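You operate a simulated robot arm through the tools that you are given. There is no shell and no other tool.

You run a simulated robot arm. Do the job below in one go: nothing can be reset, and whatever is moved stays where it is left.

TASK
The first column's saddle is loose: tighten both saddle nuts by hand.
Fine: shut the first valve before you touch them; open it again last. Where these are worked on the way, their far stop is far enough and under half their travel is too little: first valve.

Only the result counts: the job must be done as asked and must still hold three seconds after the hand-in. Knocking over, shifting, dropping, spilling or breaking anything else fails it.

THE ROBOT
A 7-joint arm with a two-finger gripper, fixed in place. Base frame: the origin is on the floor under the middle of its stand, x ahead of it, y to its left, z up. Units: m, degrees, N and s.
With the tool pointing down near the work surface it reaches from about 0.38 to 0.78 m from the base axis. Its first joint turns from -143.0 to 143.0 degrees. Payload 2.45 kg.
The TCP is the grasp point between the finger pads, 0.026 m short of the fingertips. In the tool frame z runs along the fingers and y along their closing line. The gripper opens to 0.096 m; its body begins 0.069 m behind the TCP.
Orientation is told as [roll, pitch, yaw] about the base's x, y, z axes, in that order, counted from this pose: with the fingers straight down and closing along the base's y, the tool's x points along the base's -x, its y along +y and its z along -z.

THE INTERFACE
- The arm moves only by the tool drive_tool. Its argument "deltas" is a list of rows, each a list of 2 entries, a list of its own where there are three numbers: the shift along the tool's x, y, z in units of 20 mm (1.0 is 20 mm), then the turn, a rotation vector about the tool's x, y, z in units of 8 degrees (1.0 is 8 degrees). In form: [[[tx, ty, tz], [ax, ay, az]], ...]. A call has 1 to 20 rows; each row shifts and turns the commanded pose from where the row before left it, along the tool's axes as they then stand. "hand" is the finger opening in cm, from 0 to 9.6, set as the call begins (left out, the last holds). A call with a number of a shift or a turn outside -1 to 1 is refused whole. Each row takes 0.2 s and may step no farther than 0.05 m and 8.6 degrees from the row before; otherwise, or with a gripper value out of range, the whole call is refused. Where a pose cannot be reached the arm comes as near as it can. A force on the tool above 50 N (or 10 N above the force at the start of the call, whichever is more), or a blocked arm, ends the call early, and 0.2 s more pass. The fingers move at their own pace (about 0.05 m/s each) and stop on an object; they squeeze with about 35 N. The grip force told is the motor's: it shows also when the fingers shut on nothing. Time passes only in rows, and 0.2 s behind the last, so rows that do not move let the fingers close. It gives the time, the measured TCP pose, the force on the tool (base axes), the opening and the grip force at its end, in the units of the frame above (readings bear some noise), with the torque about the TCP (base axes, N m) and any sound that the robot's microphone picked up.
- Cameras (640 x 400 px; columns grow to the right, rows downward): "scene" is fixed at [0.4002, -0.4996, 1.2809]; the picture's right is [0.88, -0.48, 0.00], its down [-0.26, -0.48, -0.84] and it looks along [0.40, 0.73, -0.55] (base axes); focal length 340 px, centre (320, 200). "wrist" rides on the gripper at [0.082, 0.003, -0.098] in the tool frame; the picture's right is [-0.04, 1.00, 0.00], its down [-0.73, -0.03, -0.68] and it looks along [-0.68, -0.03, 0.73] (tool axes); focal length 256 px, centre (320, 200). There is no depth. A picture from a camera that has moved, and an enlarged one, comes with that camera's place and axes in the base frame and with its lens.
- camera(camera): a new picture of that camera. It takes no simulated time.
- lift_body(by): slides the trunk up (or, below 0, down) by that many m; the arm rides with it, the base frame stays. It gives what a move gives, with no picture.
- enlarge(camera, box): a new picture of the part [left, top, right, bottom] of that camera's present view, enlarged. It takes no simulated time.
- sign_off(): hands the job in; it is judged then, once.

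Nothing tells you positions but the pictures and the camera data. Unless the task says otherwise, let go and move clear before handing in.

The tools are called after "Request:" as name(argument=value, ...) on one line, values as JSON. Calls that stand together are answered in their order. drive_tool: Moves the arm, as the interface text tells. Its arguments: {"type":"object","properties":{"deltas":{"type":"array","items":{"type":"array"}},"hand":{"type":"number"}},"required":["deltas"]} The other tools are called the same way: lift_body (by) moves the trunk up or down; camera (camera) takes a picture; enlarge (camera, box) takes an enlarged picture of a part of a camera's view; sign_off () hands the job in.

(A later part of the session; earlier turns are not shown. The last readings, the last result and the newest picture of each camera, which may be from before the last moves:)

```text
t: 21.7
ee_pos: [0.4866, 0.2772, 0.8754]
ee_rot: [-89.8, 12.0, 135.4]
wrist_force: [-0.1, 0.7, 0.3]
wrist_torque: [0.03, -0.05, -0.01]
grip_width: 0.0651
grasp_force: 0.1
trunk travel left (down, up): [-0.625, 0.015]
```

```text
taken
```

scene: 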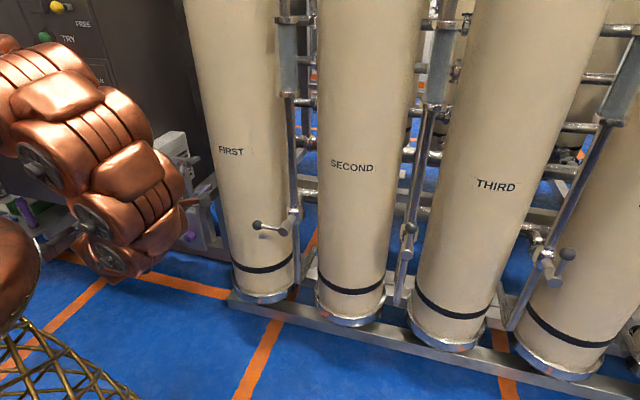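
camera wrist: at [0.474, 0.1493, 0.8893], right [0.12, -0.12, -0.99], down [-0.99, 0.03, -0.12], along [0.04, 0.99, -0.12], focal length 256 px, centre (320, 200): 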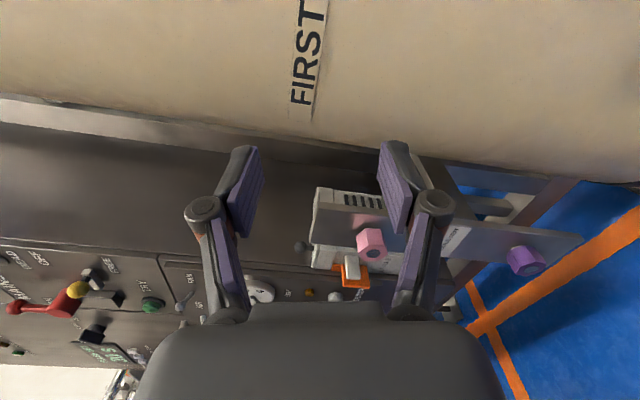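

Both nuts and the plate are visible from the right side now. I'll enlarge to measure the nut positions and hex orientation.

Request:
enlarge(camera="wrist", box=[320, 200, 440, 290])

Request:
enlarge(camera="wrist", box=[440, 210, 600, 310])

Request:
enlarge(camera="scene", box=[150, 120, 230, 260])

```text
4.44 times, centred on (380, 245) of wrist
camera zoom: at [0.474, 0.1493, 0.8893], right [0.12, -0.12, -0.99], down [-0.99, 0.03, -0.12], along [0.04, 0.99, -0.12], focal length 1138 px, centre (53, 0)
```

zoom: 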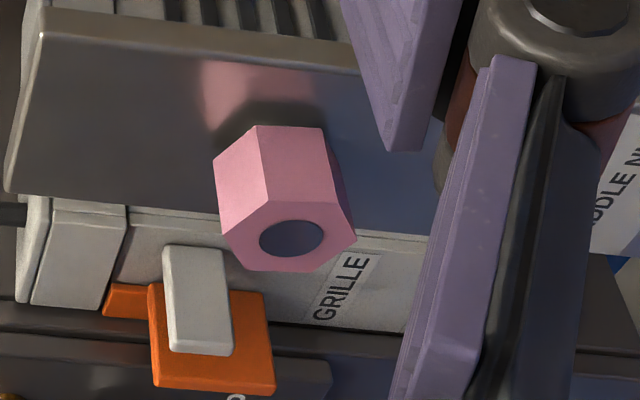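

```text
4.00 times, centred on (520, 260) of wrist
camera zoom: at [0.474, 0.1493, 0.8893], right [0.12, -0.12, -0.99], down [-0.99, 0.03, -0.12], along [0.04, 0.99, -0.12], focal length 1024 px, centre (-480, -40)
```

zoom: 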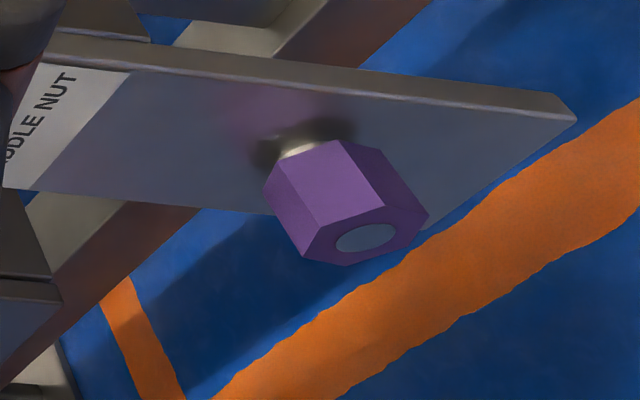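

```text
2.86 times, centred on (190, 190) of scene
camera zoom: at [0.4002, -0.4996, 1.2809], right [0.88, -0.48, 0.0], down [-0.26, -0.48, -0.84], along [0.4, 0.73, -0.55], focal length 973 px, centre (691, 229)
```

zoom: 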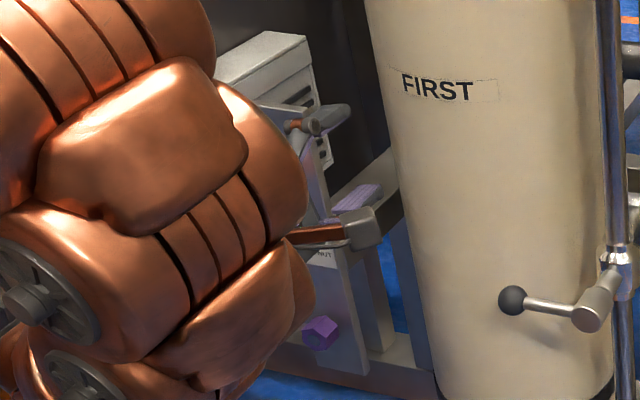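

The pink nut's front is near (0.431, 0.434, 0.787), with flats about 30 mm apart and a hex corner about 5° off vertical. The nut axis azimuth is about 47°. I'll move to a standoff 6 cm in front of it.

Request:
drive_tool(deltas=[[[-0.907, 0.309, 0.069], [0.04, -0.196, 0]], [[-0.907, 0.309, 0.069], [0, 0, 0]], [[-0.907, 0.309, 0.069], [0, 0, 0]], [[-0.907, 0.309, 0.069], [0, 0, 0]], [[-0.907, 0.309, 0.069], [0, 0, 0]], [[-0.907, 0.309, 0.069], [0, 0, 0]], [[-0.907, 0.309, 0.069], [0, 0, 0]], [[-0.907, 0.309, 0.069], [0, 0, 0]], [[-0.907, 0.309, 0.069], [0, 0, 0]]], hand=6.5)

Request:
camera(camera="wrist")

Request:
camera(camera="scene")

```text
t: 23.7
ee_pos: [0.3881, 0.3867, 0.7883]
ee_rot: [-89.7, 12.1, 136.9]
wrist_force: [-0.1, 1.0, -0.1]
wrist_torque: [-0.03, -0.01, 0.0]
grip_width: 0.0653
grasp_force: 0.0
trunk travel left (down, up): [-0.625, 0.015]
```

```text
taken
camera wrist: at [0.3797, 0.259, 0.8015], right [0.12, -0.12, -0.99], down [-0.99, 0.0, -0.12], along [0.02, 0.99, -0.12], focal length 256 px, centre (320, 200)
```

wrist: 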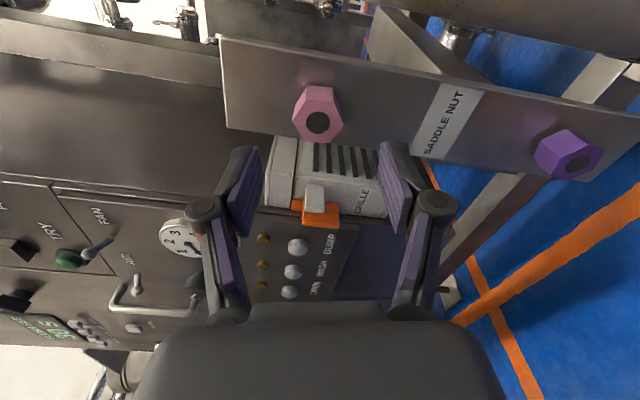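

```text
taken
```

scene: 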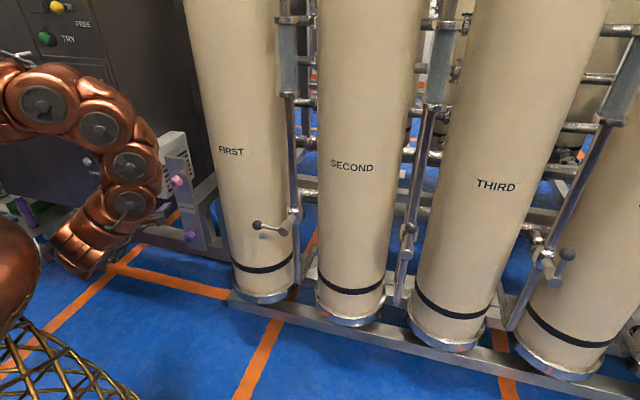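

I have a clear close view of the plate and both nuts. I'll zoom to refine the measurements.

Request:
enlarge(camera="wrist", box=[270, 70, 370, 150])

Request:
enlarge(camera="wrist", box=[520, 110, 620, 190])

Request:
enlarge(camera="scene", box=[120, 140, 240, 260])

```text
5.00 times, centred on (320, 110) of wrist
camera zoom: at [0.3797, 0.259, 0.8015], right [0.12, -0.12, -0.99], down [-0.99, 0.0, -0.12], along [0.02, 0.99, -0.12], focal length 1280 px, centre (320, 650)
```

zoom: 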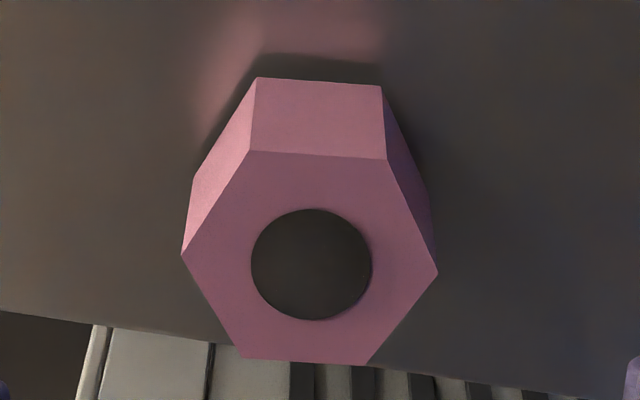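

```text
5.00 times, centred on (570, 150) of wrist
camera zoom: at [0.3797, 0.259, 0.8015], right [0.12, -0.12, -0.99], down [-0.99, 0.0, -0.12], along [0.02, 0.99, -0.12], focal length 1280 px, centre (-930, 450)
```

zoom: 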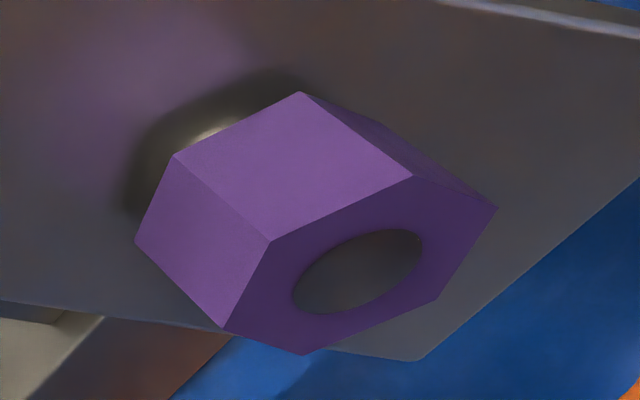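

```text
3.33 times, centred on (180, 200) of scene
camera zoom: at [0.4002, -0.4996, 1.2809], right [0.88, -0.48, 0.0], down [-0.26, -0.48, -0.84], along [0.4, 0.73, -0.55], focal length 1135 px, centre (787, 200)
```

zoom: 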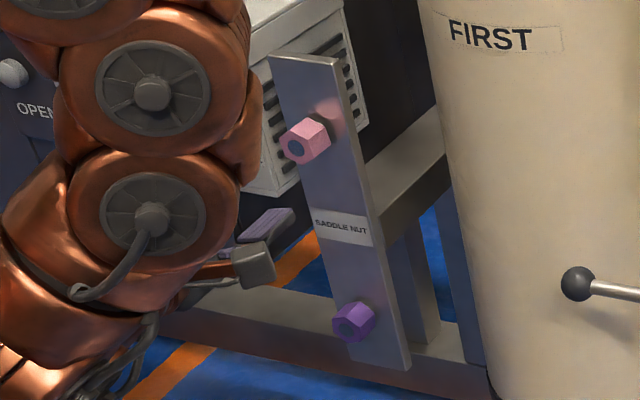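

The pink nut's flats lie at about +36°/−24° relative to the tool roll, and the purple nut's at about +20°/−40°. I'll roll the tool by −23.6° so the fingers close on the pink nut's flats, leaving plenty of clockwise range.

Request:
drive_tool(deltas=[[[0.05, 0, 0], [0, 0, -0.98]], [[0.05, 0, 0], [0, 0, -0.98]], [[0.05, 0, 0], [0, 0, -0.98]], [[0, 0, 0], [0, 0, 0]]])

Request:
camera(camera="wrist")

```text
t: 24.7
ee_pos: [0.3901, 0.3853, 0.7891]
ee_rot: [-89.7, 35.6, 137.0]
wrist_force: [1.1, 0.1, -0.6]
wrist_torque: [0.01, 0.02, 0.01]
grip_width: 0.0646
grasp_force: 0.0
trunk travel left (down, up): [-0.625, 0.015]
```

```text
taken
camera wrist: at [0.3718, 0.2657, 0.8331], right [0.4, -0.38, -0.84], down [-0.91, -0.08, -0.4], along [0.09, 0.92, -0.38], focal length 256 px, centre (320, 200)
```

wrist: 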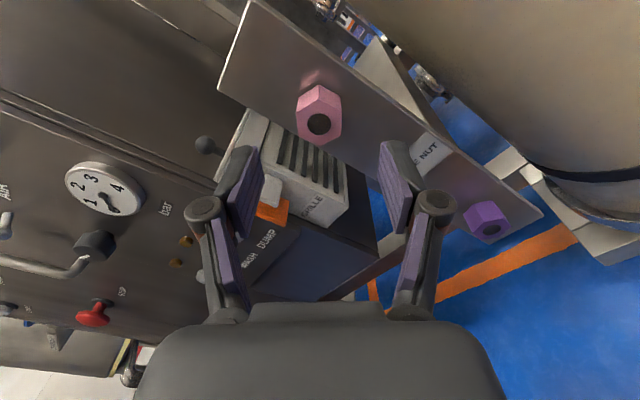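

Roll reached. I'll zoom to check alignment before approaching.

Request:
enlarge(camera="wrist", box=[270, 70, 370, 150])

Request:
enlarge(camera="scene", box=[120, 140, 240, 260])

```text
5.00 times, centred on (320, 110) of wrist
camera zoom: at [0.3718, 0.2657, 0.8331], right [0.4, -0.38, -0.84], down [-0.91, -0.08, -0.4], along [0.09, 0.92, -0.38], focal length 1280 px, centre (320, 650)
```

zoom: 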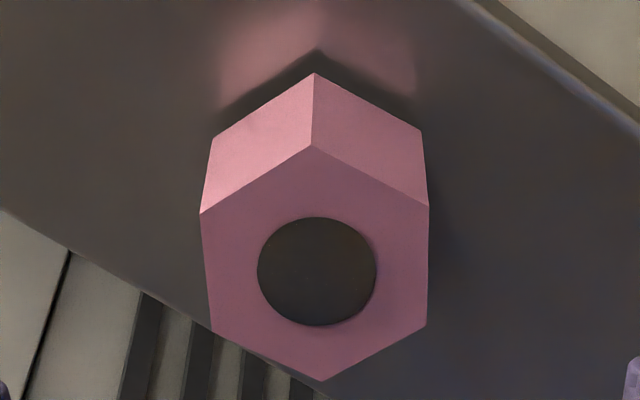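

```text
3.33 times, centred on (180, 200) of scene
camera zoom: at [0.4002, -0.4996, 1.2809], right [0.88, -0.48, 0.0], down [-0.26, -0.48, -0.84], along [0.4, 0.73, -0.55], focal length 1135 px, centre (787, 200)
```

zoom: 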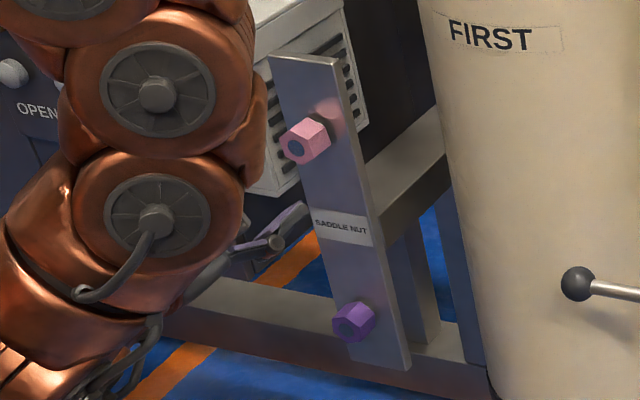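

Refined pink nut front: about (0.432, 0.426, 0.790), so it is 58 mm ahead and 2.7 mm off along tool x. I'll move in so the fingers straddle the nut.

Request:
drive_tool(deltas=[[[0.07, 0.02, 0.8], [0, 0, 0]], [[0.06, 0.02, 0.8], [0, 0, 0]], [[0, 0, 0.6], [0, 0, 0]], [[0, 0, 0.45], [0, 0, 0]]], hand=6.5)

Request:
camera(camera="wrist")

Request:
enlarge(camera="scene", box=[140, 140, 220, 220])

```text
t: 25.7
ee_pos: [0.4283, 0.4229, 0.7894]
ee_rot: [-89.6, 35.7, 137.0]
wrist_force: [-0.8, 0.9, -0.5]
wrist_torque: [-0.01, 0.02, -0.03]
grip_width: 0.0649
grasp_force: 0.2
trunk travel left (down, up): [-0.625, 0.015]
```

```text
taken
camera wrist: at [0.4104, 0.3031, 0.8332], right [0.4, -0.38, -0.84], down [-0.91, -0.08, -0.4], along [0.09, 0.92, -0.38], focal length 256 px, centre (320, 200)
```

wrist: 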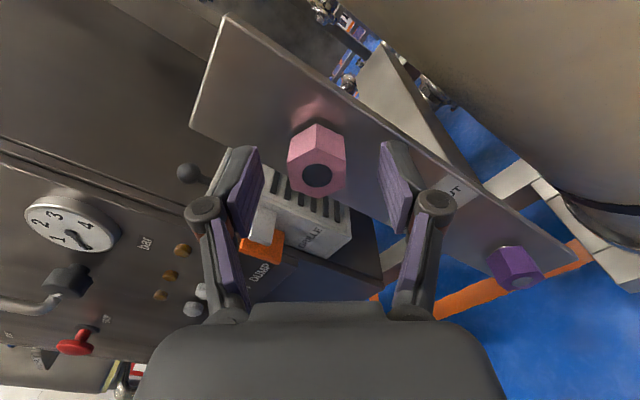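

```text
5.00 times, centred on (180, 180) of scene
camera zoom: at [0.4002, -0.4996, 1.2809], right [0.88, -0.48, 0.0], down [-0.26, -0.48, -0.84], along [0.4, 0.73, -0.55], focal length 1702 px, centre (1020, 300)
```

zoom: 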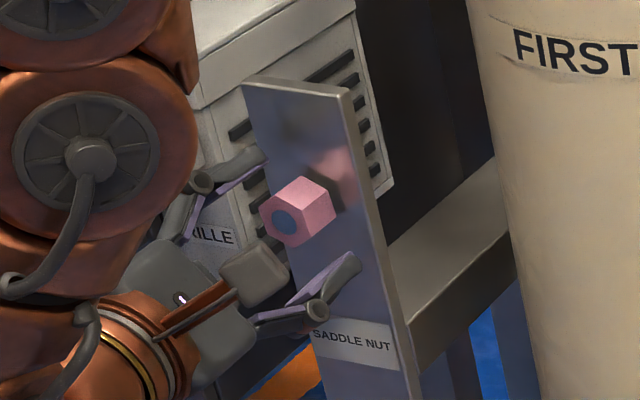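

The fingers now straddle the pink nut. I'll zoom once more for centring before closing.

Request:
enlarge(camera="wrist", box=[240, 100, 400, 220])

```text
3.33 times, centred on (320, 160) of wrist
camera zoom: at [0.4104, 0.3031, 0.8332], right [0.4, -0.38, -0.84], down [-0.91, -0.08, -0.4], along [0.09, 0.92, -0.38], focal length 853 px, centre (320, 333)
```

zoom: 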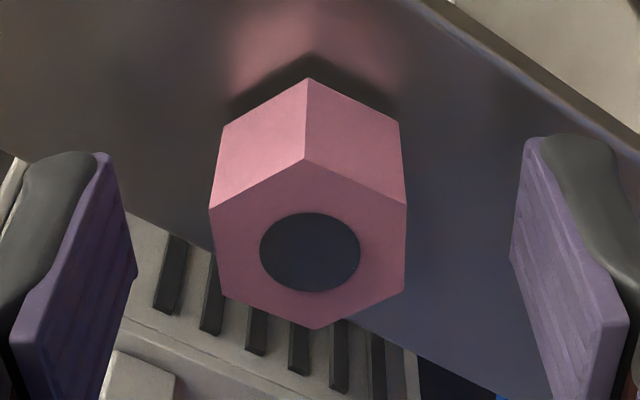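

The nut is within 2–3 mm of centre. I'll make a small correction and close on the flats.

Request:
drive_tool(deltas=[[[0.12, -0.05, 0.05], [0, 0, 0]], [[0, 0, 0], [0, 0, 0]]], hand=6.0)

Request:
drive_tool(deltas=[[[0, 0, 0], [0, 0, 0]], [[0, 0, 0], [0, 0, 0]], [[0, 0, 0], [0, 0, 0]], [[0, 0, 0], [0, 0, 0]]], hand=0)

Request:
enlarge(camera="wrist", box=[240, 100, 400, 220])

```text
t: 26.3
ee_pos: [0.4305, 0.4225, 0.7913]
ee_rot: [-89.7, 35.7, 137.0]
wrist_force: [0.0, -0.5, -0.3]
wrist_torque: [0.0, 0.01, 0.02]
grip_width: 0.0599
grasp_force: 0.1
trunk travel left (down, up): [-0.625, 0.015]
```

```text
t: 27.3
ee_pos: [0.4298, 0.4229, 0.7908]
ee_rot: [-89.7, 35.6, 137.1]
wrist_force: [-0.6, -0.2, 1.6]
wrist_torque: [0.01, -0.01, 0.09]
grip_width: 0.0297
grasp_force: 44.5
trunk travel left (down, up): [-0.625, 0.015]
```

```text
3.33 times, centred on (320, 160) of wrist
camera zoom: at [0.4118, 0.303, 0.8356], right [0.4, -0.38, -0.84], down [-0.91, -0.08, -0.4], along [0.09, 0.92, -0.38], focal length 853 px, centre (320, 333)
```

zoom: 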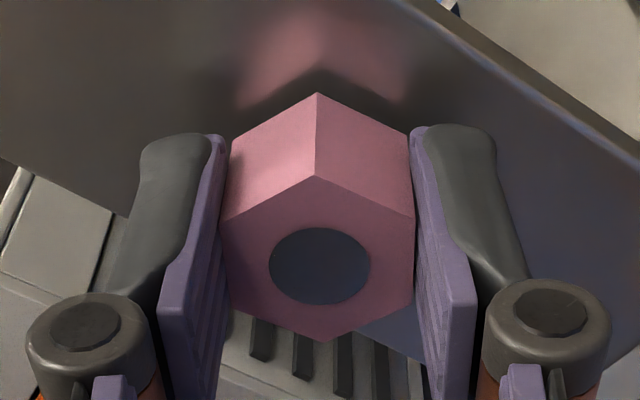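

The nut is gripped flat-to-flat at 29.7 mm with almost no side load. I'll turn it clockwise, starting with a small step.

Request:
drive_tool(deltas=[[[0, 0, 0], [0, 0, 0.7]], [[0, 0, 0], [0, 0, 0.7]], [[0, 0, 0], [0, 0, 0.7]]])

Request:
enlarge(camera="wrist", box=[240, 100, 400, 220])

```text
t: 28.1
ee_pos: [0.4288, 0.4222, 0.7906]
ee_rot: [-89.7, 18.9, 136.9]
wrist_force: [2.1, 4.0, -4.9]
wrist_torque: [0.12, -0.16, -0.41]
grip_width: 0.0296
grasp_force: 45.3
trunk travel left (down, up): [-0.625, 0.015]
```

```text
3.33 times, centred on (320, 160) of wrist
camera zoom: at [0.4192, 0.2959, 0.8134], right [0.2, -0.2, -0.96], down [-0.98, -0.01, -0.2], along [0.03, 0.98, -0.2], focal length 853 px, centre (320, 333)
```

zoom: 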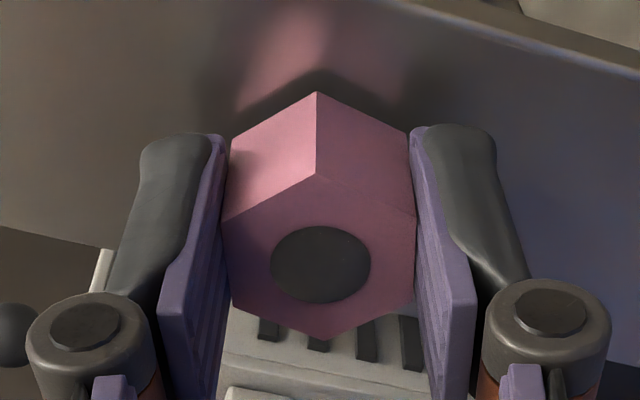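

The nut turns with the fingers with no slip. I'll continue clockwise while watching forces.

Request:
drive_tool(deltas=[[[0, 0, 0.02], [0, 0, 0.9]], [[0, 0, 0.02], [0, 0, 0.9]], [[0, 0, 0.02], [0, 0, 0.9]], [[0, 0, 0.02], [0, 0, 0.9]]])

Request:
enlarge(camera="wrist", box=[240, 100, 400, 220])

```text
t: 29.1
ee_pos: [0.431, 0.4225, 0.7895]
ee_rot: [-89.4, -10.1, 136.9]
wrist_force: [-11.5, -15.2, -21.8]
wrist_torque: [-0.3, 0.21, 0.67]
grip_width: 0.0297
grasp_force: 45.4
trunk travel left (down, up): [-0.625, 0.015]
```

```text
3.33 times, centred on (320, 160) of wrist
camera zoom: at [0.4203, 0.2948, 0.772], right [-0.16, 0.14, -0.98], down [-0.99, 0.0, 0.16], along [0.02, 0.99, 0.14], focal length 853 px, centre (320, 333)
```

zoom: 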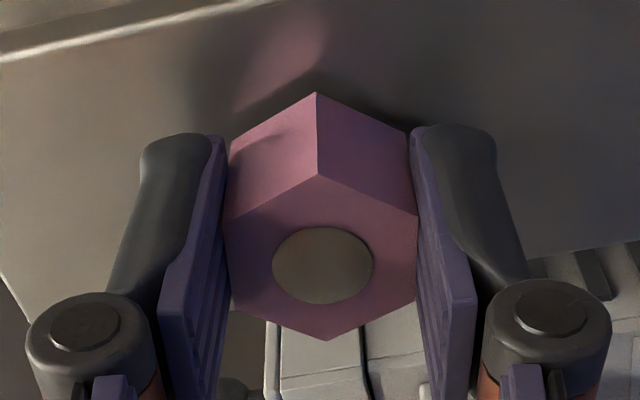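

About 46° turned so far; side loads are building from a small offset of roughly 1.4 mm vertically and 1.3 mm axially. I'll relieve those and continue turning.

Request:
drive_tool(deltas=[[[0, 0.07, -0.06], [0, 0, 0]], [[0, 0, 0], [0, 0, 0.8]], [[0, 0, 0], [0, 0, 0.8]]])

```text
t: 29.9
ee_pos: [0.4306, 0.4221, 0.7906]
ee_rot: [-89.7, -22.9, 136.7]
wrist_force: [-2.4, -2.5, -22.8]
wrist_torque: [0.01, -0.08, 0.7]
grip_width: 0.0298
grasp_force: 45.4
trunk travel left (down, up): [-0.625, 0.015]
```

Request:
drive_tool(deltas=[[[0.03, 0.07, 0], [0, 0, 0]], [[0, 0, 0], [0, 0, 0]]])

Request:
enlarge(camera="wrist", box=[240, 100, 400, 220])

```text
t: 30.5
ee_pos: [0.4304, 0.423, 0.7895]
ee_rot: [-89.8, -22.9, 136.8]
wrist_force: [-3.6, -1.5, -5.7]
wrist_torque: [-0.33, 0.34, -0.54]
grip_width: 0.0299
grasp_force: 44.9
trunk travel left (down, up): [-0.625, 0.015]
```

```text
3.33 times, centred on (320, 160) of wrist
camera zoom: at [0.416, 0.2991, 0.7536], right [-0.31, 0.29, -0.91], down [-0.95, -0.04, 0.31], along [0.05, 0.96, 0.29], focal length 853 px, centre (320, 333)
```

zoom: 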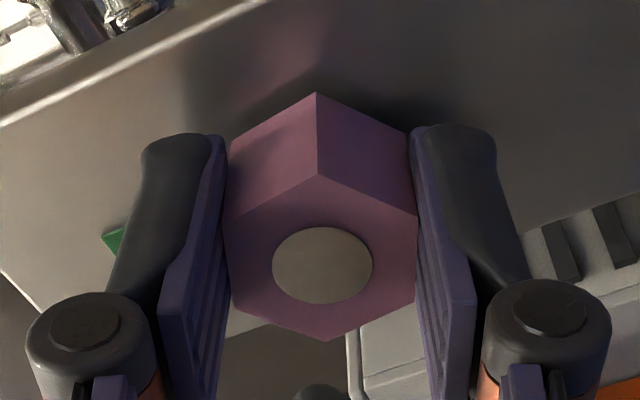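

Loads are relieved. I'll continue clockwise.

Request:
drive_tool(deltas=[[[0, 0, 0], [0, 0, 0.8]], [[0, 0, 0], [0, 0, 0.8]], [[0, 0, 0], [0, 0, 0.8]]])

```text
t: 31.3
ee_pos: [0.4301, 0.4226, 0.789]
ee_rot: [-89.8, -42.1, 136.7]
wrist_force: [-0.7, 2.4, -5.3]
wrist_torque: [0.64, -0.65, 0.86]
grip_width: 0.0299
grasp_force: 44.8
trunk travel left (down, up): [-0.625, 0.015]
```

Request:
drive_tool(deltas=[[[0, 0, 0], [0, 0, 0.8]], [[0, 0, 0], [0, 0, 0.8]], [[0, 0, 0], [0, 0, 0.8]]])

Request:
enlarge(camera="wrist", box=[240, 100, 400, 220])

Request:
enlarge(camera="scene", box=[120, 140, 240, 260])

```text
t: 32.1
ee_pos: [0.4282, 0.4221, 0.7879]
ee_rot: [-89.5, -61.2, 136.3]
wrist_force: [-1.0, 6.9, -8.4]
wrist_torque: [-0.64, -0.95, -0.02]
grip_width: 0.0332
grasp_force: 44.9
trunk travel left (down, up): [-0.625, 0.015]
```

```text
3.33 times, centred on (320, 160) of wrist
camera zoom: at [0.3877, 0.325, 0.7142], right [-0.66, 0.61, -0.44], down [-0.7, -0.27, 0.66], along [0.28, 0.74, 0.6], focal length 853 px, centre (320, 333)
```

zoom: 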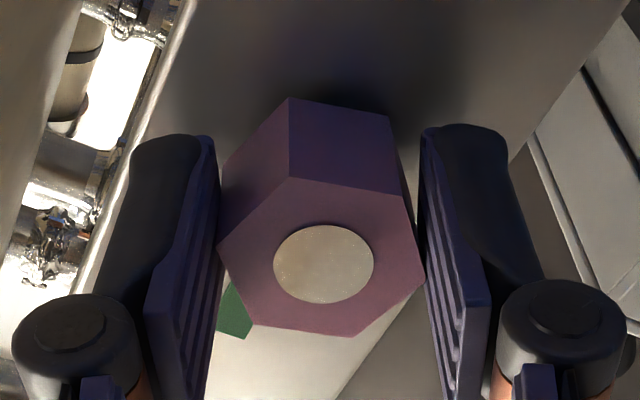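

```text
3.33 times, centred on (180, 200) of scene
camera zoom: at [0.4002, -0.4996, 1.2809], right [0.88, -0.48, 0.0], down [-0.26, -0.48, -0.84], along [0.4, 0.73, -0.55], focal length 1135 px, centre (787, 200)
```

zoom: 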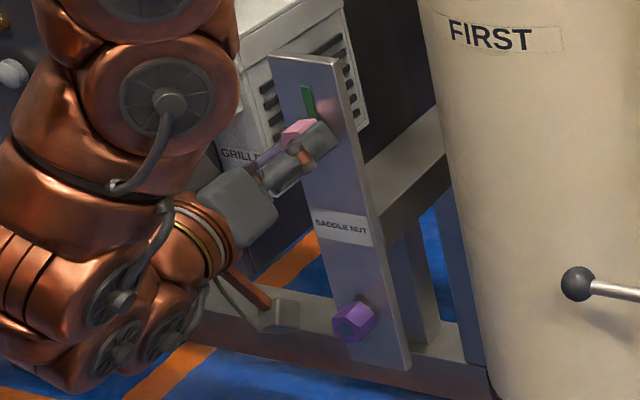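

Grip width jumped to 33 mm as the fingers slipped round the corners with about 1.1 N·m of resisting torque. So the pink nut has come to its stop after about 83°, and a green mark has appeared on the plate above it. I'll open the fingers and inspect.

Request:
drive_tool(deltas=[[[0, 0, 0], [0, 0, 0]], [[0, 0, 0], [0, 0, 0]], [[0, 0, 0], [0, 0, 0]]], hand=6.0)

Request:
enlarge(camera="wrist", box=[200, 60, 440, 240])

Request:
enlarge(camera="scene", box=[150, 140, 220, 220])

```text
t: 32.9
ee_pos: [0.4292, 0.4221, 0.7886]
ee_rot: [-89.6, -61.3, 136.5]
wrist_force: [-0.4, 0.7, -0.8]
wrist_torque: [0.03, 0.03, 0.01]
grip_width: 0.06
grasp_force: 0.1
trunk travel left (down, up): [-0.625, 0.015]
```

```text
2.22 times, centred on (320, 150) of wrist
camera zoom: at [0.388, 0.3244, 0.7147], right [-0.65, 0.61, -0.45], down [-0.7, -0.27, 0.66], along [0.28, 0.74, 0.61], focal length 569 px, centre (320, 311)
```

zoom: 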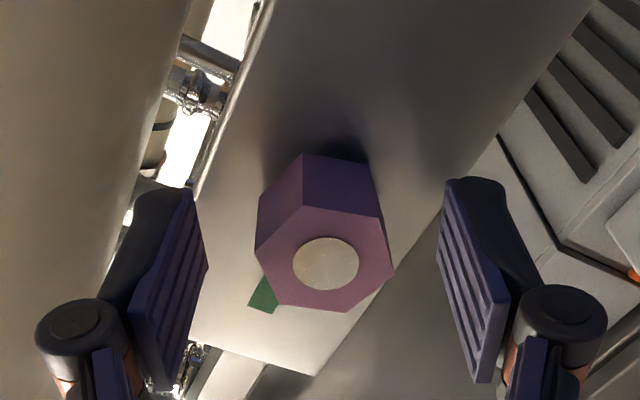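

```text
5.00 times, centred on (185, 180) of scene
camera zoom: at [0.4002, -0.4996, 1.2809], right [0.88, -0.48, 0.0], down [-0.26, -0.48, -0.84], along [0.4, 0.73, -0.55], focal length 1702 px, centre (995, 300)
```

zoom: 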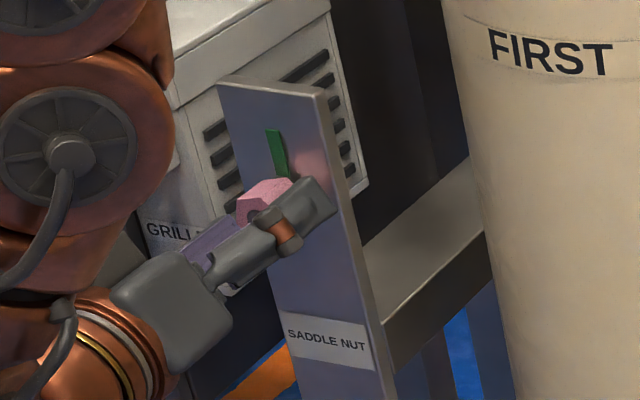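

The pink nut is tight with its green mark showing. I'll back straight off and roll the tool back counterclockwise in free space, to match the purple nut's flats at about +20°.

Request:
drive_tool(deltas=[[[0, 0, -1], [0, 0, 0]], [[0, 0, -1], [0, 0, 0]], [[0, 0, -1], [0, 0, 0]], [[0, 0, 0], [0, 0, -0.92]], [[0, 0, 0], [0, 0, -0.92]], [[0, 0, 0], [0, 0, -0.92]], [[0, 0, 0], [0, 0, -0.92]], [[0, 0, 0], [0, 0, -0.92]], [[0, 0, 0], [0, 0, -0.92]], [[0, 0, 0], [0, 0, -0.92]], [[0, 0, 0], [0, 0, -0.92]], [[0, 0, 0], [0, 0, -0.92]], [[0, 0, 0], [0, 0, -0.92]], [[0, 0, 0], [0, 0, -0.92]]], hand=6.5)

Request:
camera(camera="wrist")

Request:
enlarge(camera="scene", box=[120, 140, 240, 260])

```text
t: 35.9
ee_pos: [0.3886, 0.378, 0.788]
ee_rot: [-89.8, 19.9, 136.8]
wrist_force: [0.1, -0.6, 0.1]
wrist_torque: [0.01, -0.03, -0.01]
grip_width: 0.0649
grasp_force: 0.0
trunk travel left (down, up): [-0.625, 0.015]
```

```text
taken
camera wrist: at [0.3779, 0.2525, 0.8127], right [0.22, -0.21, -0.95], down [-0.98, -0.02, -0.22], along [0.03, 0.98, -0.21], focal length 256 px, centre (320, 200)
```

wrist: 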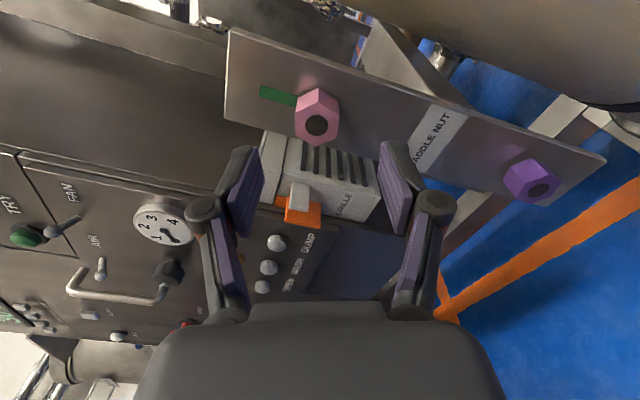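

```text
3.33 times, centred on (180, 200) of scene
camera zoom: at [0.4002, -0.4996, 1.2809], right [0.88, -0.48, 0.0], down [-0.26, -0.48, -0.84], along [0.4, 0.73, -0.55], focal length 1135 px, centre (787, 200)
```

zoom: 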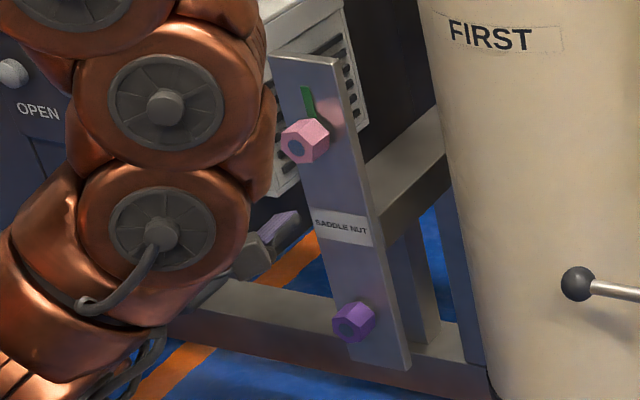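

The green mark is confirmed above the pink nut. I'll descend to a standoff in front of the purple nut.

Request:
drive_tool(deltas=[[[-0.312, 0.845, 0.02], [0, 0, 0]], [[-0.312, 0.845, 0.02], [0, 0, 0]], [[-0.312, 0.845, 0.02], [0, 0, 0]], [[-0.312, 0.845, 0.02], [0, 0, 0]], [[-0.312, 0.845, 0.02], [0, 0, 0]], [[-0.312, 0.845, 0.02], [0, 0, 0]], [[-0.312, 0.845, 0.02], [0, 0, 0]], [[-0.312, 0.845, 0.02], [0, 0, 0]], [[-0.312, 0.845, 0.02], [0, 0, 0]], [[-0.312, 0.845, 0.02], [0, 0, 0]], [[-0.312, 0.845, 0.02], [0, 0, 0]]])

Request:
camera(camera="wrist")

Request:
camera(camera="scene")

```text
t: 38.3
ee_pos: [0.3927, 0.3697, 0.733]
ee_rot: [-89.4, 19.8, 137.4]
wrist_force: [-0.6, 0.8, 0.0]
wrist_torque: [-0.03, -0.02, 0.0]
grip_width: 0.0652
grasp_force: 0.1
out of reach, approached as far as the arm can: row 4, 5, 6, 7, 8, 9, 10, 11
trunk travel left (down, up): [-0.625, 0.015]
```

```text
taken
camera wrist: at [0.3835, 0.2446, 0.7576], right [0.21, -0.21, -0.95], down [-0.98, -0.02, -0.21], along [0.02, 0.98, -0.21], focal length 256 px, centre (320, 200)
```

wrist: 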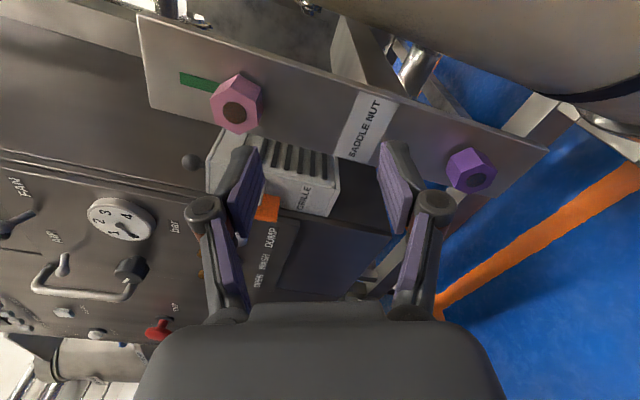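

```text
taken
```

scene: 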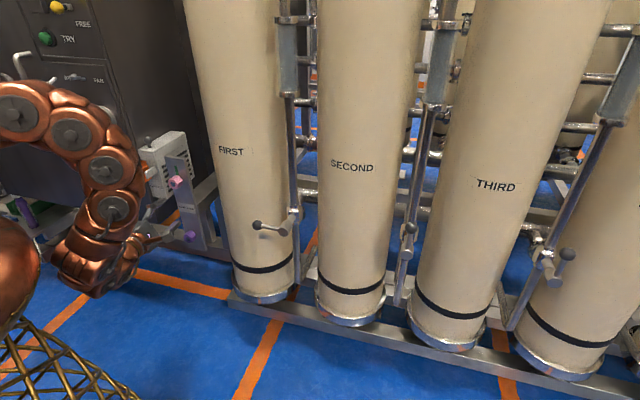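

The arm alone can't reach that low, but the trunk can. I'll raise the arm back to its comfortable posture, then lower the trunk by 0.2 m so the tool comes down in front of the purple nut.

Request:
drive_tool(deltas=[[[0.122, -0.713, 0.1], [0, 0, 0]], [[0.122, -0.713, 0.1], [0, 0, 0]], [[0.122, -0.713, 0.1], [0, 0, 0]], [[0.122, -0.713, 0.1], [0, 0, 0]], [[0, 0, 0], [0, 0, 0]]])

```text
t: 39.5
ee_pos: [0.3917, 0.3842, 0.7883]
ee_rot: [-89.8, 19.8, 136.9]
wrist_force: [-1.2, 0.3, -0.8]
wrist_torque: [0.04, -0.02, -0.01]
grip_width: 0.0648
grasp_force: 0.1
trunk travel left (down, up): [-0.625, 0.015]
```

Request:
lift_body(by=-0.1)

Request:
camera(camera="scene")

Request:
camera(camera="wrist")

```text
t: 40.8
ee_pos: [0.3914, 0.3841, 0.6893]
ee_rot: [-89.8, 19.7, 136.9]
wrist_force: [-0.4, -0.8, -1.1]
wrist_torque: [0.0, -0.01, -0.01]
grip_width: 0.065
grasp_force: 0.1
trunk travel left (down, up): [-0.525, 0.115]
```

```text
taken
```

scene: 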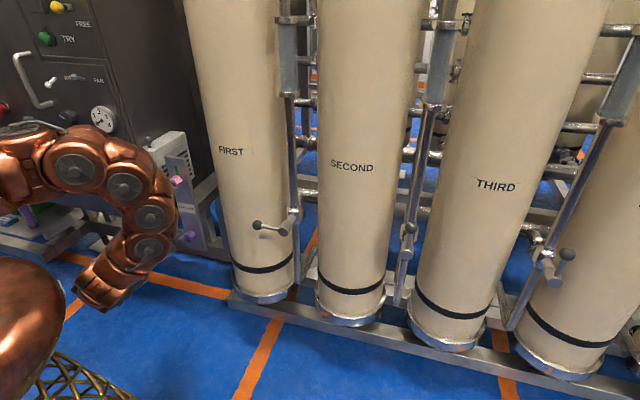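

```text
taken
camera wrist: at [0.381, 0.2577, 0.7139], right [0.22, -0.21, -0.95], down [-0.98, -0.02, -0.22], along [0.03, 0.98, -0.21], focal length 256 px, centre (320, 200)
```

wrist: 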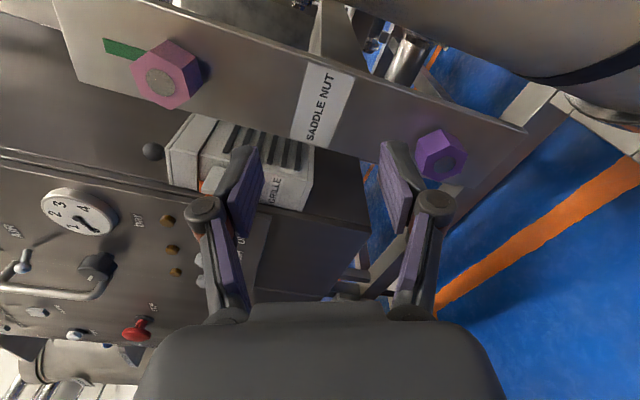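

That works. I'll lower the remaining 0.1 m.

Request:
lift_body(by=-0.099)

Request:
camera(camera="wrist")

Request:
enlarge(camera="wrist", box=[270, 70, 370, 150])

Request:
enlarge(camera="scene", box=[120, 140, 240, 260])

```text
t: 42.1
ee_pos: [0.3922, 0.3829, 0.5912]
ee_rot: [-89.8, 19.7, 136.8]
wrist_force: [-0.1, -0.2, -0.2]
wrist_torque: [-0.01, 0.03, -0.05]
grip_width: 0.065
grasp_force: 0.1
trunk travel left (down, up): [-0.426, 0.214]
```

```text
taken
camera wrist: at [0.3811, 0.2577, 0.6149], right [0.22, -0.21, -0.95], down [-0.98, -0.02, -0.22], along [0.03, 0.98, -0.21], focal length 256 px, centre (320, 200)
```

wrist: 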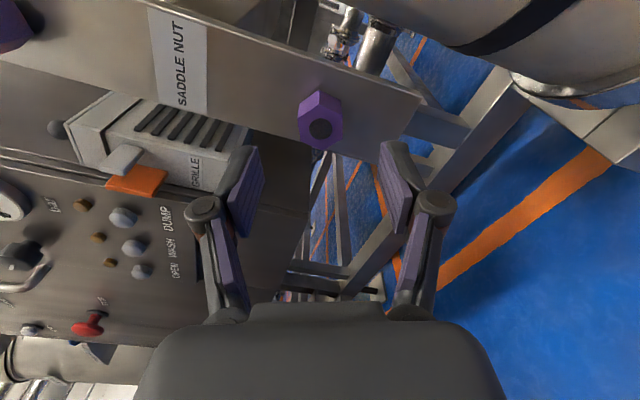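

```text
5.00 times, centred on (320, 110) of wrist
camera zoom: at [0.3811, 0.2577, 0.6149], right [0.22, -0.21, -0.95], down [-0.98, -0.02, -0.22], along [0.03, 0.98, -0.21], focal length 1280 px, centre (320, 650)
```

zoom: 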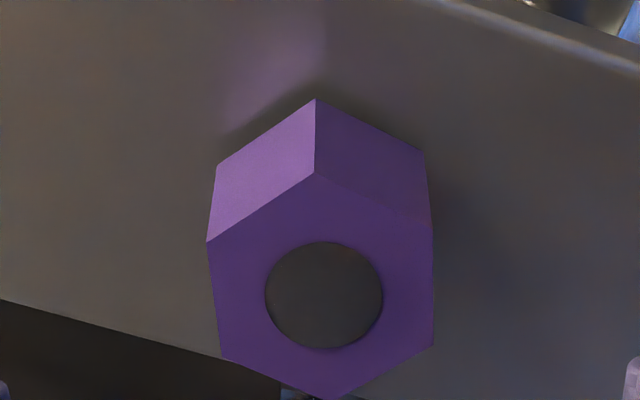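

```text
3.33 times, centred on (180, 200) of scene
camera zoom: at [0.4002, -0.4996, 1.2809], right [0.88, -0.48, 0.0], down [-0.26, -0.48, -0.84], along [0.4, 0.73, -0.55], focal length 1135 px, centre (787, 200)
```

zoom: 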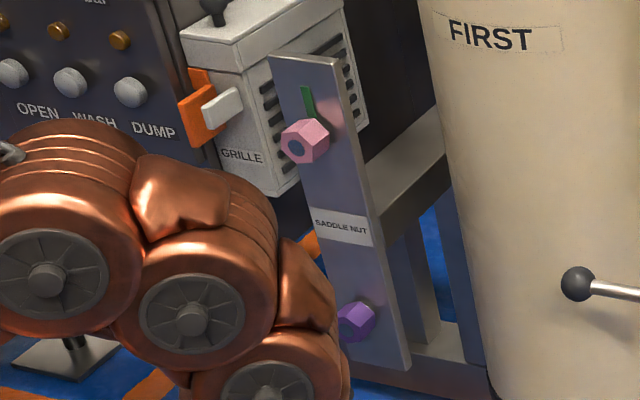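

The purple nut front is at about (0.432, 0.4255, 0.590), almost exactly on the tool axis and 58 mm ahead. I'll move in.

Request:
drive_tool(deltas=[[[-0.03, 0.05, 0.8], [0, 0, 0]], [[0, 0, 0.8], [0, 0, 0]], [[0, 0, 0.65], [0, 0, 0]], [[0, 0, 0.47], [0, 0, 0]], [[0, 0, 0], [0, 0, 0]]], hand=6.0)

Request:
enlarge(camera="wrist", box=[240, 100, 400, 220])

```text
t: 43.3
ee_pos: [0.4276, 0.4234, 0.5889]
ee_rot: [-89.8, 19.7, 136.9]
wrist_force: [0.4, -1.5, 0.3]
wrist_torque: [-0.01, 0.01, 0.01]
grip_width: 0.0599
grasp_force: 0.1
trunk travel left (down, up): [-0.426, 0.214]
```

```text
3.33 times, centred on (320, 160) of wrist
camera zoom: at [0.418, 0.2977, 0.6137], right [0.22, -0.21, -0.95], down [-0.98, -0.02, -0.22], along [0.03, 0.98, -0.21], focal length 853 px, centre (320, 333)
```

zoom: 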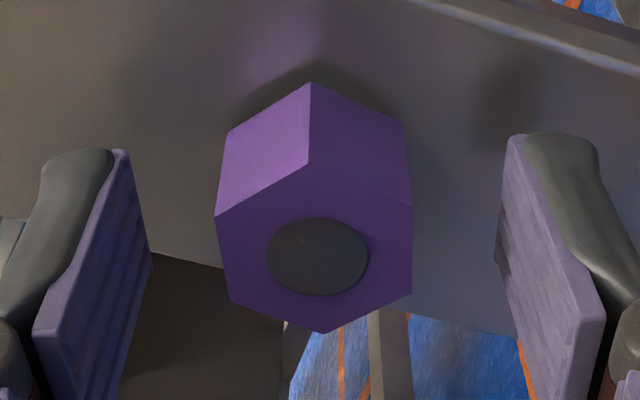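

The purple nut is well centred. I'll make a tiny correction, then close on the flats.

Request:
drive_tool(deltas=[[[0.04, -0.03, 0], [0, 0, 0]], [[0, 0, 0], [0, 0, 0]], [[0, 0, 0], [0, 0, 0]], [[0, 0, 0], [0, 0, 0]], [[0, 0, 0], [0, 0, 0]]], hand=0)

Request:
enlarge(camera="wrist", box=[240, 100, 400, 220])

```text
t: 44.5
ee_pos: [0.4299, 0.4233, 0.5902]
ee_rot: [-89.7, 19.6, 136.9]
wrist_force: [-1.3, -1.2, -5.0]
wrist_torque: [-0.16, 0.12, 0.18]
grip_width: 0.0296
grasp_force: 44.6
trunk travel left (down, up): [-0.426, 0.214]
```

```text
3.33 times, centred on (320, 160) of wrist
camera zoom: at [0.4183, 0.2974, 0.6143], right [0.22, -0.21, -0.95], down [-0.98, -0.02, -0.22], along [0.03, 0.98, -0.21], focal length 853 px, centre (320, 333)
```

zoom: 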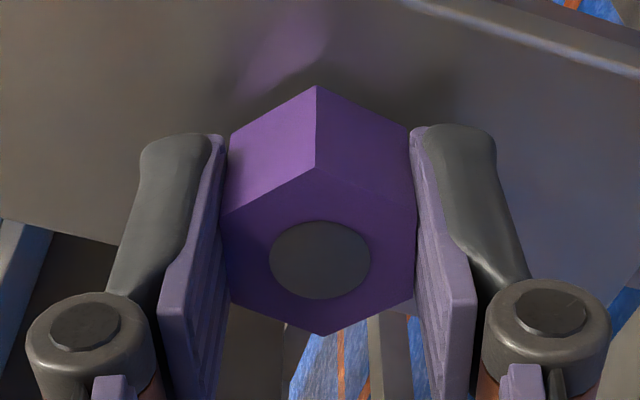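

The purple nut is gripped flat-to-flat at 29.6 mm with low side load. I'll turn it clockwise in small batches.

Request:
drive_tool(deltas=[[[0, 0, 0], [0, 0, 0.8]], [[0, 0, 0], [0, 0, 0.8]], [[0, 0, 0], [0, 0, 0.8]]])

Request:
enlarge(camera="wrist", box=[240, 100, 400, 220])

```text
t: 45.3
ee_pos: [0.4281, 0.4227, 0.5911]
ee_rot: [-89.8, 0.4, 136.8]
wrist_force: [-0.2, -3.2, -7.4]
wrist_torque: [0.1, -0.09, 0.56]
grip_width: 0.0296
grasp_force: 44.5
trunk travel left (down, up): [-0.426, 0.214]
```

```text
3.33 times, centred on (320, 160) of wrist
camera zoom: at [0.4211, 0.2948, 0.5869], right [-0.03, 0.02, -1.0], down [-1.0, 0.01, 0.03], along [0.01, 1.0, 0.02], focal length 853 px, centre (320, 333)
```

zoom: 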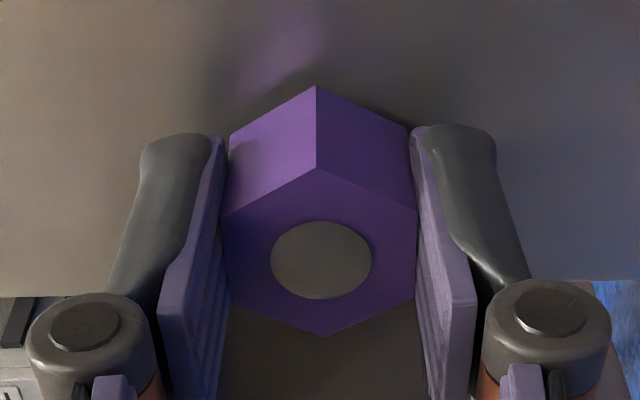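

Request:
drive_tool(deltas=[[[0, 0.03, 0], [0, 0, 0.8]], [[0, 0, 0], [0, 0, 0.8]], [[0, 0, 0], [0, 0, 0.8]]])

```text
t: 46.1
ee_pos: [0.4293, 0.4247, 0.5891]
ee_rot: [-89.7, -18.8, 136.7]
wrist_force: [-2.0, -0.3, -6.4]
wrist_torque: [0.22, -0.24, 0.73]
grip_width: 0.0297
grasp_force: 45.1
trunk travel left (down, up): [-0.426, 0.214]
```

Request:
drive_tool(deltas=[[[0, 0.02, 0], [0, 0, 0.8]], [[0, 0, 0], [0, 0, 0.8]], [[0, 0, 0], [0, 0, 0.8]]])

Request:
enlarge(camera="wrist", box=[200, 60, 440, 240])

Request:
enlarge(camera="scene", box=[120, 140, 240, 260])

```text
t: 46.9
ee_pos: [0.4289, 0.4239, 0.5894]
ee_rot: [-89.7, -38.0, 136.7]
wrist_force: [-4.0, 0.4, -6.0]
wrist_torque: [0.6, -0.59, 0.75]
grip_width: 0.0297
grasp_force: 44.5
trunk travel left (down, up): [-0.426, 0.214]
```

```text
2.22 times, centred on (320, 150) of wrist
camera zoom: at [0.4068, 0.3081, 0.5361], right [-0.47, 0.44, -0.76], down [-0.87, -0.11, 0.48], along [0.12, 0.89, 0.44], focal length 569 px, centre (320, 311)
```

zoom: 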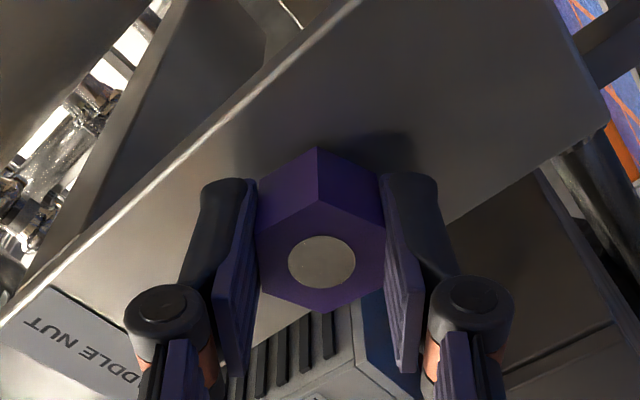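

```text
3.33 times, centred on (180, 200) of scene
camera zoom: at [0.4002, -0.4996, 1.2809], right [0.88, -0.48, 0.0], down [-0.26, -0.48, -0.84], along [0.4, 0.73, -0.55], focal length 1135 px, centre (787, 200)
```

zoom: 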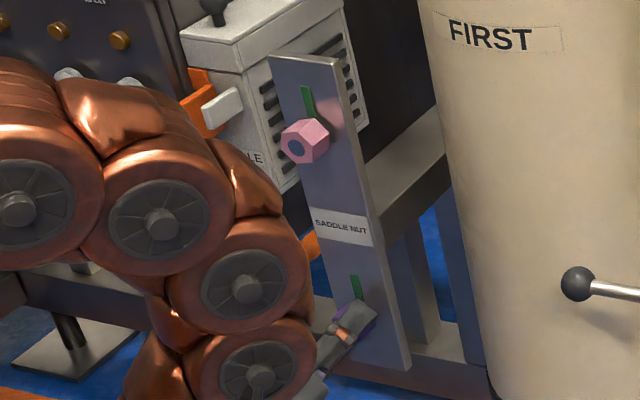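

The green mark has appeared above the purple nut as well. I'll continue clockwise until it reaches its stop.

Request:
drive_tool(deltas=[[[0, 0.01, 0], [0, 0, 0.8]], [[0, 0, 0], [0, 0, 0.8]], [[0, 0, 0], [0, 0, 0.8]]])

Request:
camera(camera="scene")

```text
t: 47.7
ee_pos: [0.429, 0.4235, 0.5881]
ee_rot: [-89.5, -57.1, 136.4]
wrist_force: [-2.7, 4.0, -8.4]
wrist_torque: [-0.7, -1.0, 0.01]
grip_width: 0.0328
grasp_force: 45.2
trunk travel left (down, up): [-0.426, 0.214]
```

```text
taken
```

scene: 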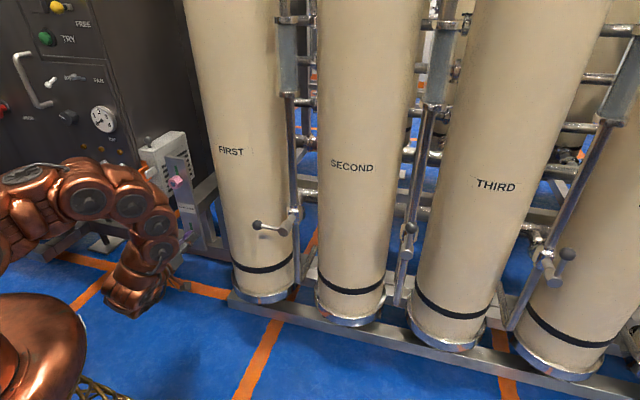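

The purple nut hit its stop too, with slip at about 1.2 N·m and the same final angle as the pink nut. I'll open, inspect and back off.

Request:
drive_tool(deltas=[[[0, 0, 0], [0, 0, 0]], [[0, 0, 0], [0, 0, 0]], [[0, 0, 0], [0, 0, 0]], [[0, 0, -1], [0, 0, 0]], [[0, 0, -1], [0, 0, 0]], [[0, 0, -1], [0, 0, 0]]], hand=6.5)

Request:
camera(camera="wrist")

Request:
enlarge(camera="scene", box=[120, 140, 240, 260])

```text
t: 49.1
ee_pos: [0.388, 0.3795, 0.5905]
ee_rot: [-89.7, -57.0, 136.7]
wrist_force: [-0.1, 0.3, -1.0]
wrist_torque: [-0.01, 0.02, -0.02]
grip_width: 0.0651
grasp_force: 0.0
trunk travel left (down, up): [-0.426, 0.214]
```

```text
taken
camera wrist: at [0.3511, 0.278, 0.5189], right [-0.63, 0.59, -0.51], down [-0.74, -0.24, 0.63], along [0.25, 0.77, 0.58], focal length 256 px, centre (320, 200)
```

wrist: 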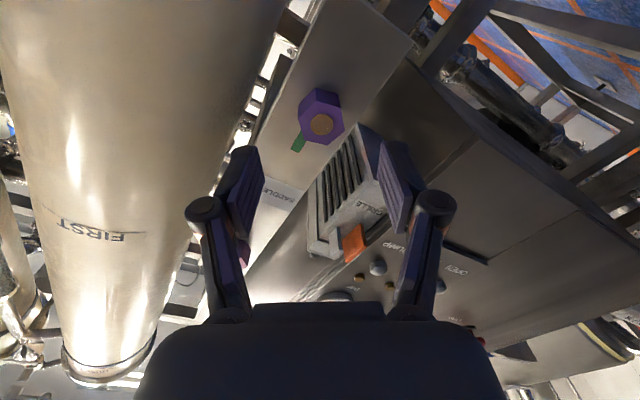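

```text
3.33 times, centred on (180, 200) of scene
camera zoom: at [0.4002, -0.4996, 1.2809], right [0.88, -0.48, 0.0], down [-0.26, -0.48, -0.84], along [0.4, 0.73, -0.55], focal length 1135 px, centre (787, 200)
```

zoom: 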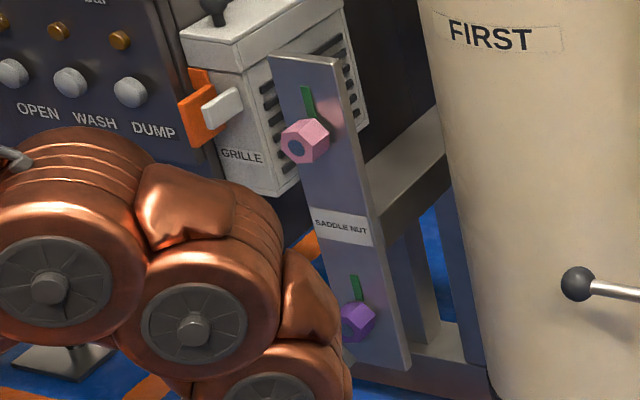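

Both nuts are tight and each has its green mark showing. Now to reopen the first valve: I'll raise the trunk to a comfortable posture, with the tool clear of the plate.

Request:
lift_body(by=0.14)

Request:
drive_tool(deltas=[[[0, 0, 0], [0, 0, -0.9]], [[0, 0, 0], [0, 0, -0.9]], [[0, 0, 0], [0, 0, -0.9]], [[0, 0, 0], [0, 0, -0.9]], [[0, 0, 0], [0, 0, -0.9]], [[0, 0, 0], [0, 0, -0.9]], [[0, 0, 0], [0, 0, -0.9]], [[0, 0, 0], [0, 0, -0.9]]])

Request:
camera(camera="wrist")

Request:
camera(camera="scene")

```text
t: 50.8
ee_pos: [0.3888, 0.3797, 0.7298]
ee_rot: [-89.7, -57.1, 136.5]
wrist_force: [0.5, -0.3, -0.4]
wrist_torque: [0.02, 0.0, -0.02]
grip_width: 0.0649
grasp_force: 0.0
trunk travel left (down, up): [-0.566, 0.074]
```

```text
t: 52.6
ee_pos: [0.3889, 0.379, 0.729]
ee_rot: [-89.8, 0.6, 136.9]
wrist_force: [-0.2, 0.2, 0.4]
wrist_torque: [0.0, 0.0, -0.01]
grip_width: 0.0649
grasp_force: 0.1
trunk travel left (down, up): [-0.566, 0.074]
```

```text
taken
camera wrist: at [0.3805, 0.2507, 0.7262], right [-0.02, 0.02, -1.0], down [-1.0, 0.01, 0.02], along [0.01, 1.0, 0.02], focal length 256 px, centre (320, 200)
```

wrist: 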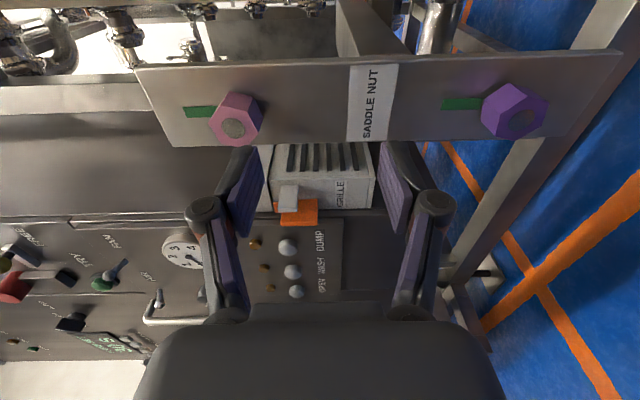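

```text
taken
```

scene: 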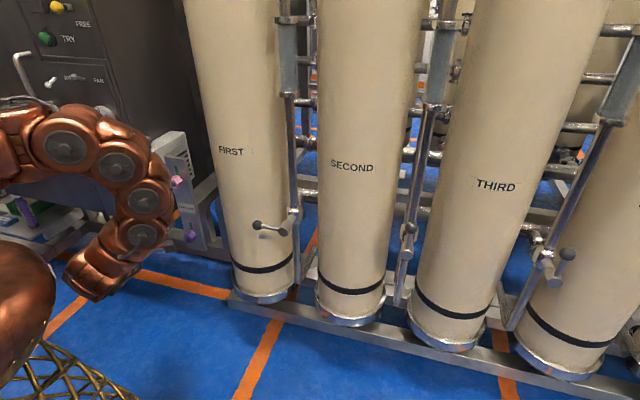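

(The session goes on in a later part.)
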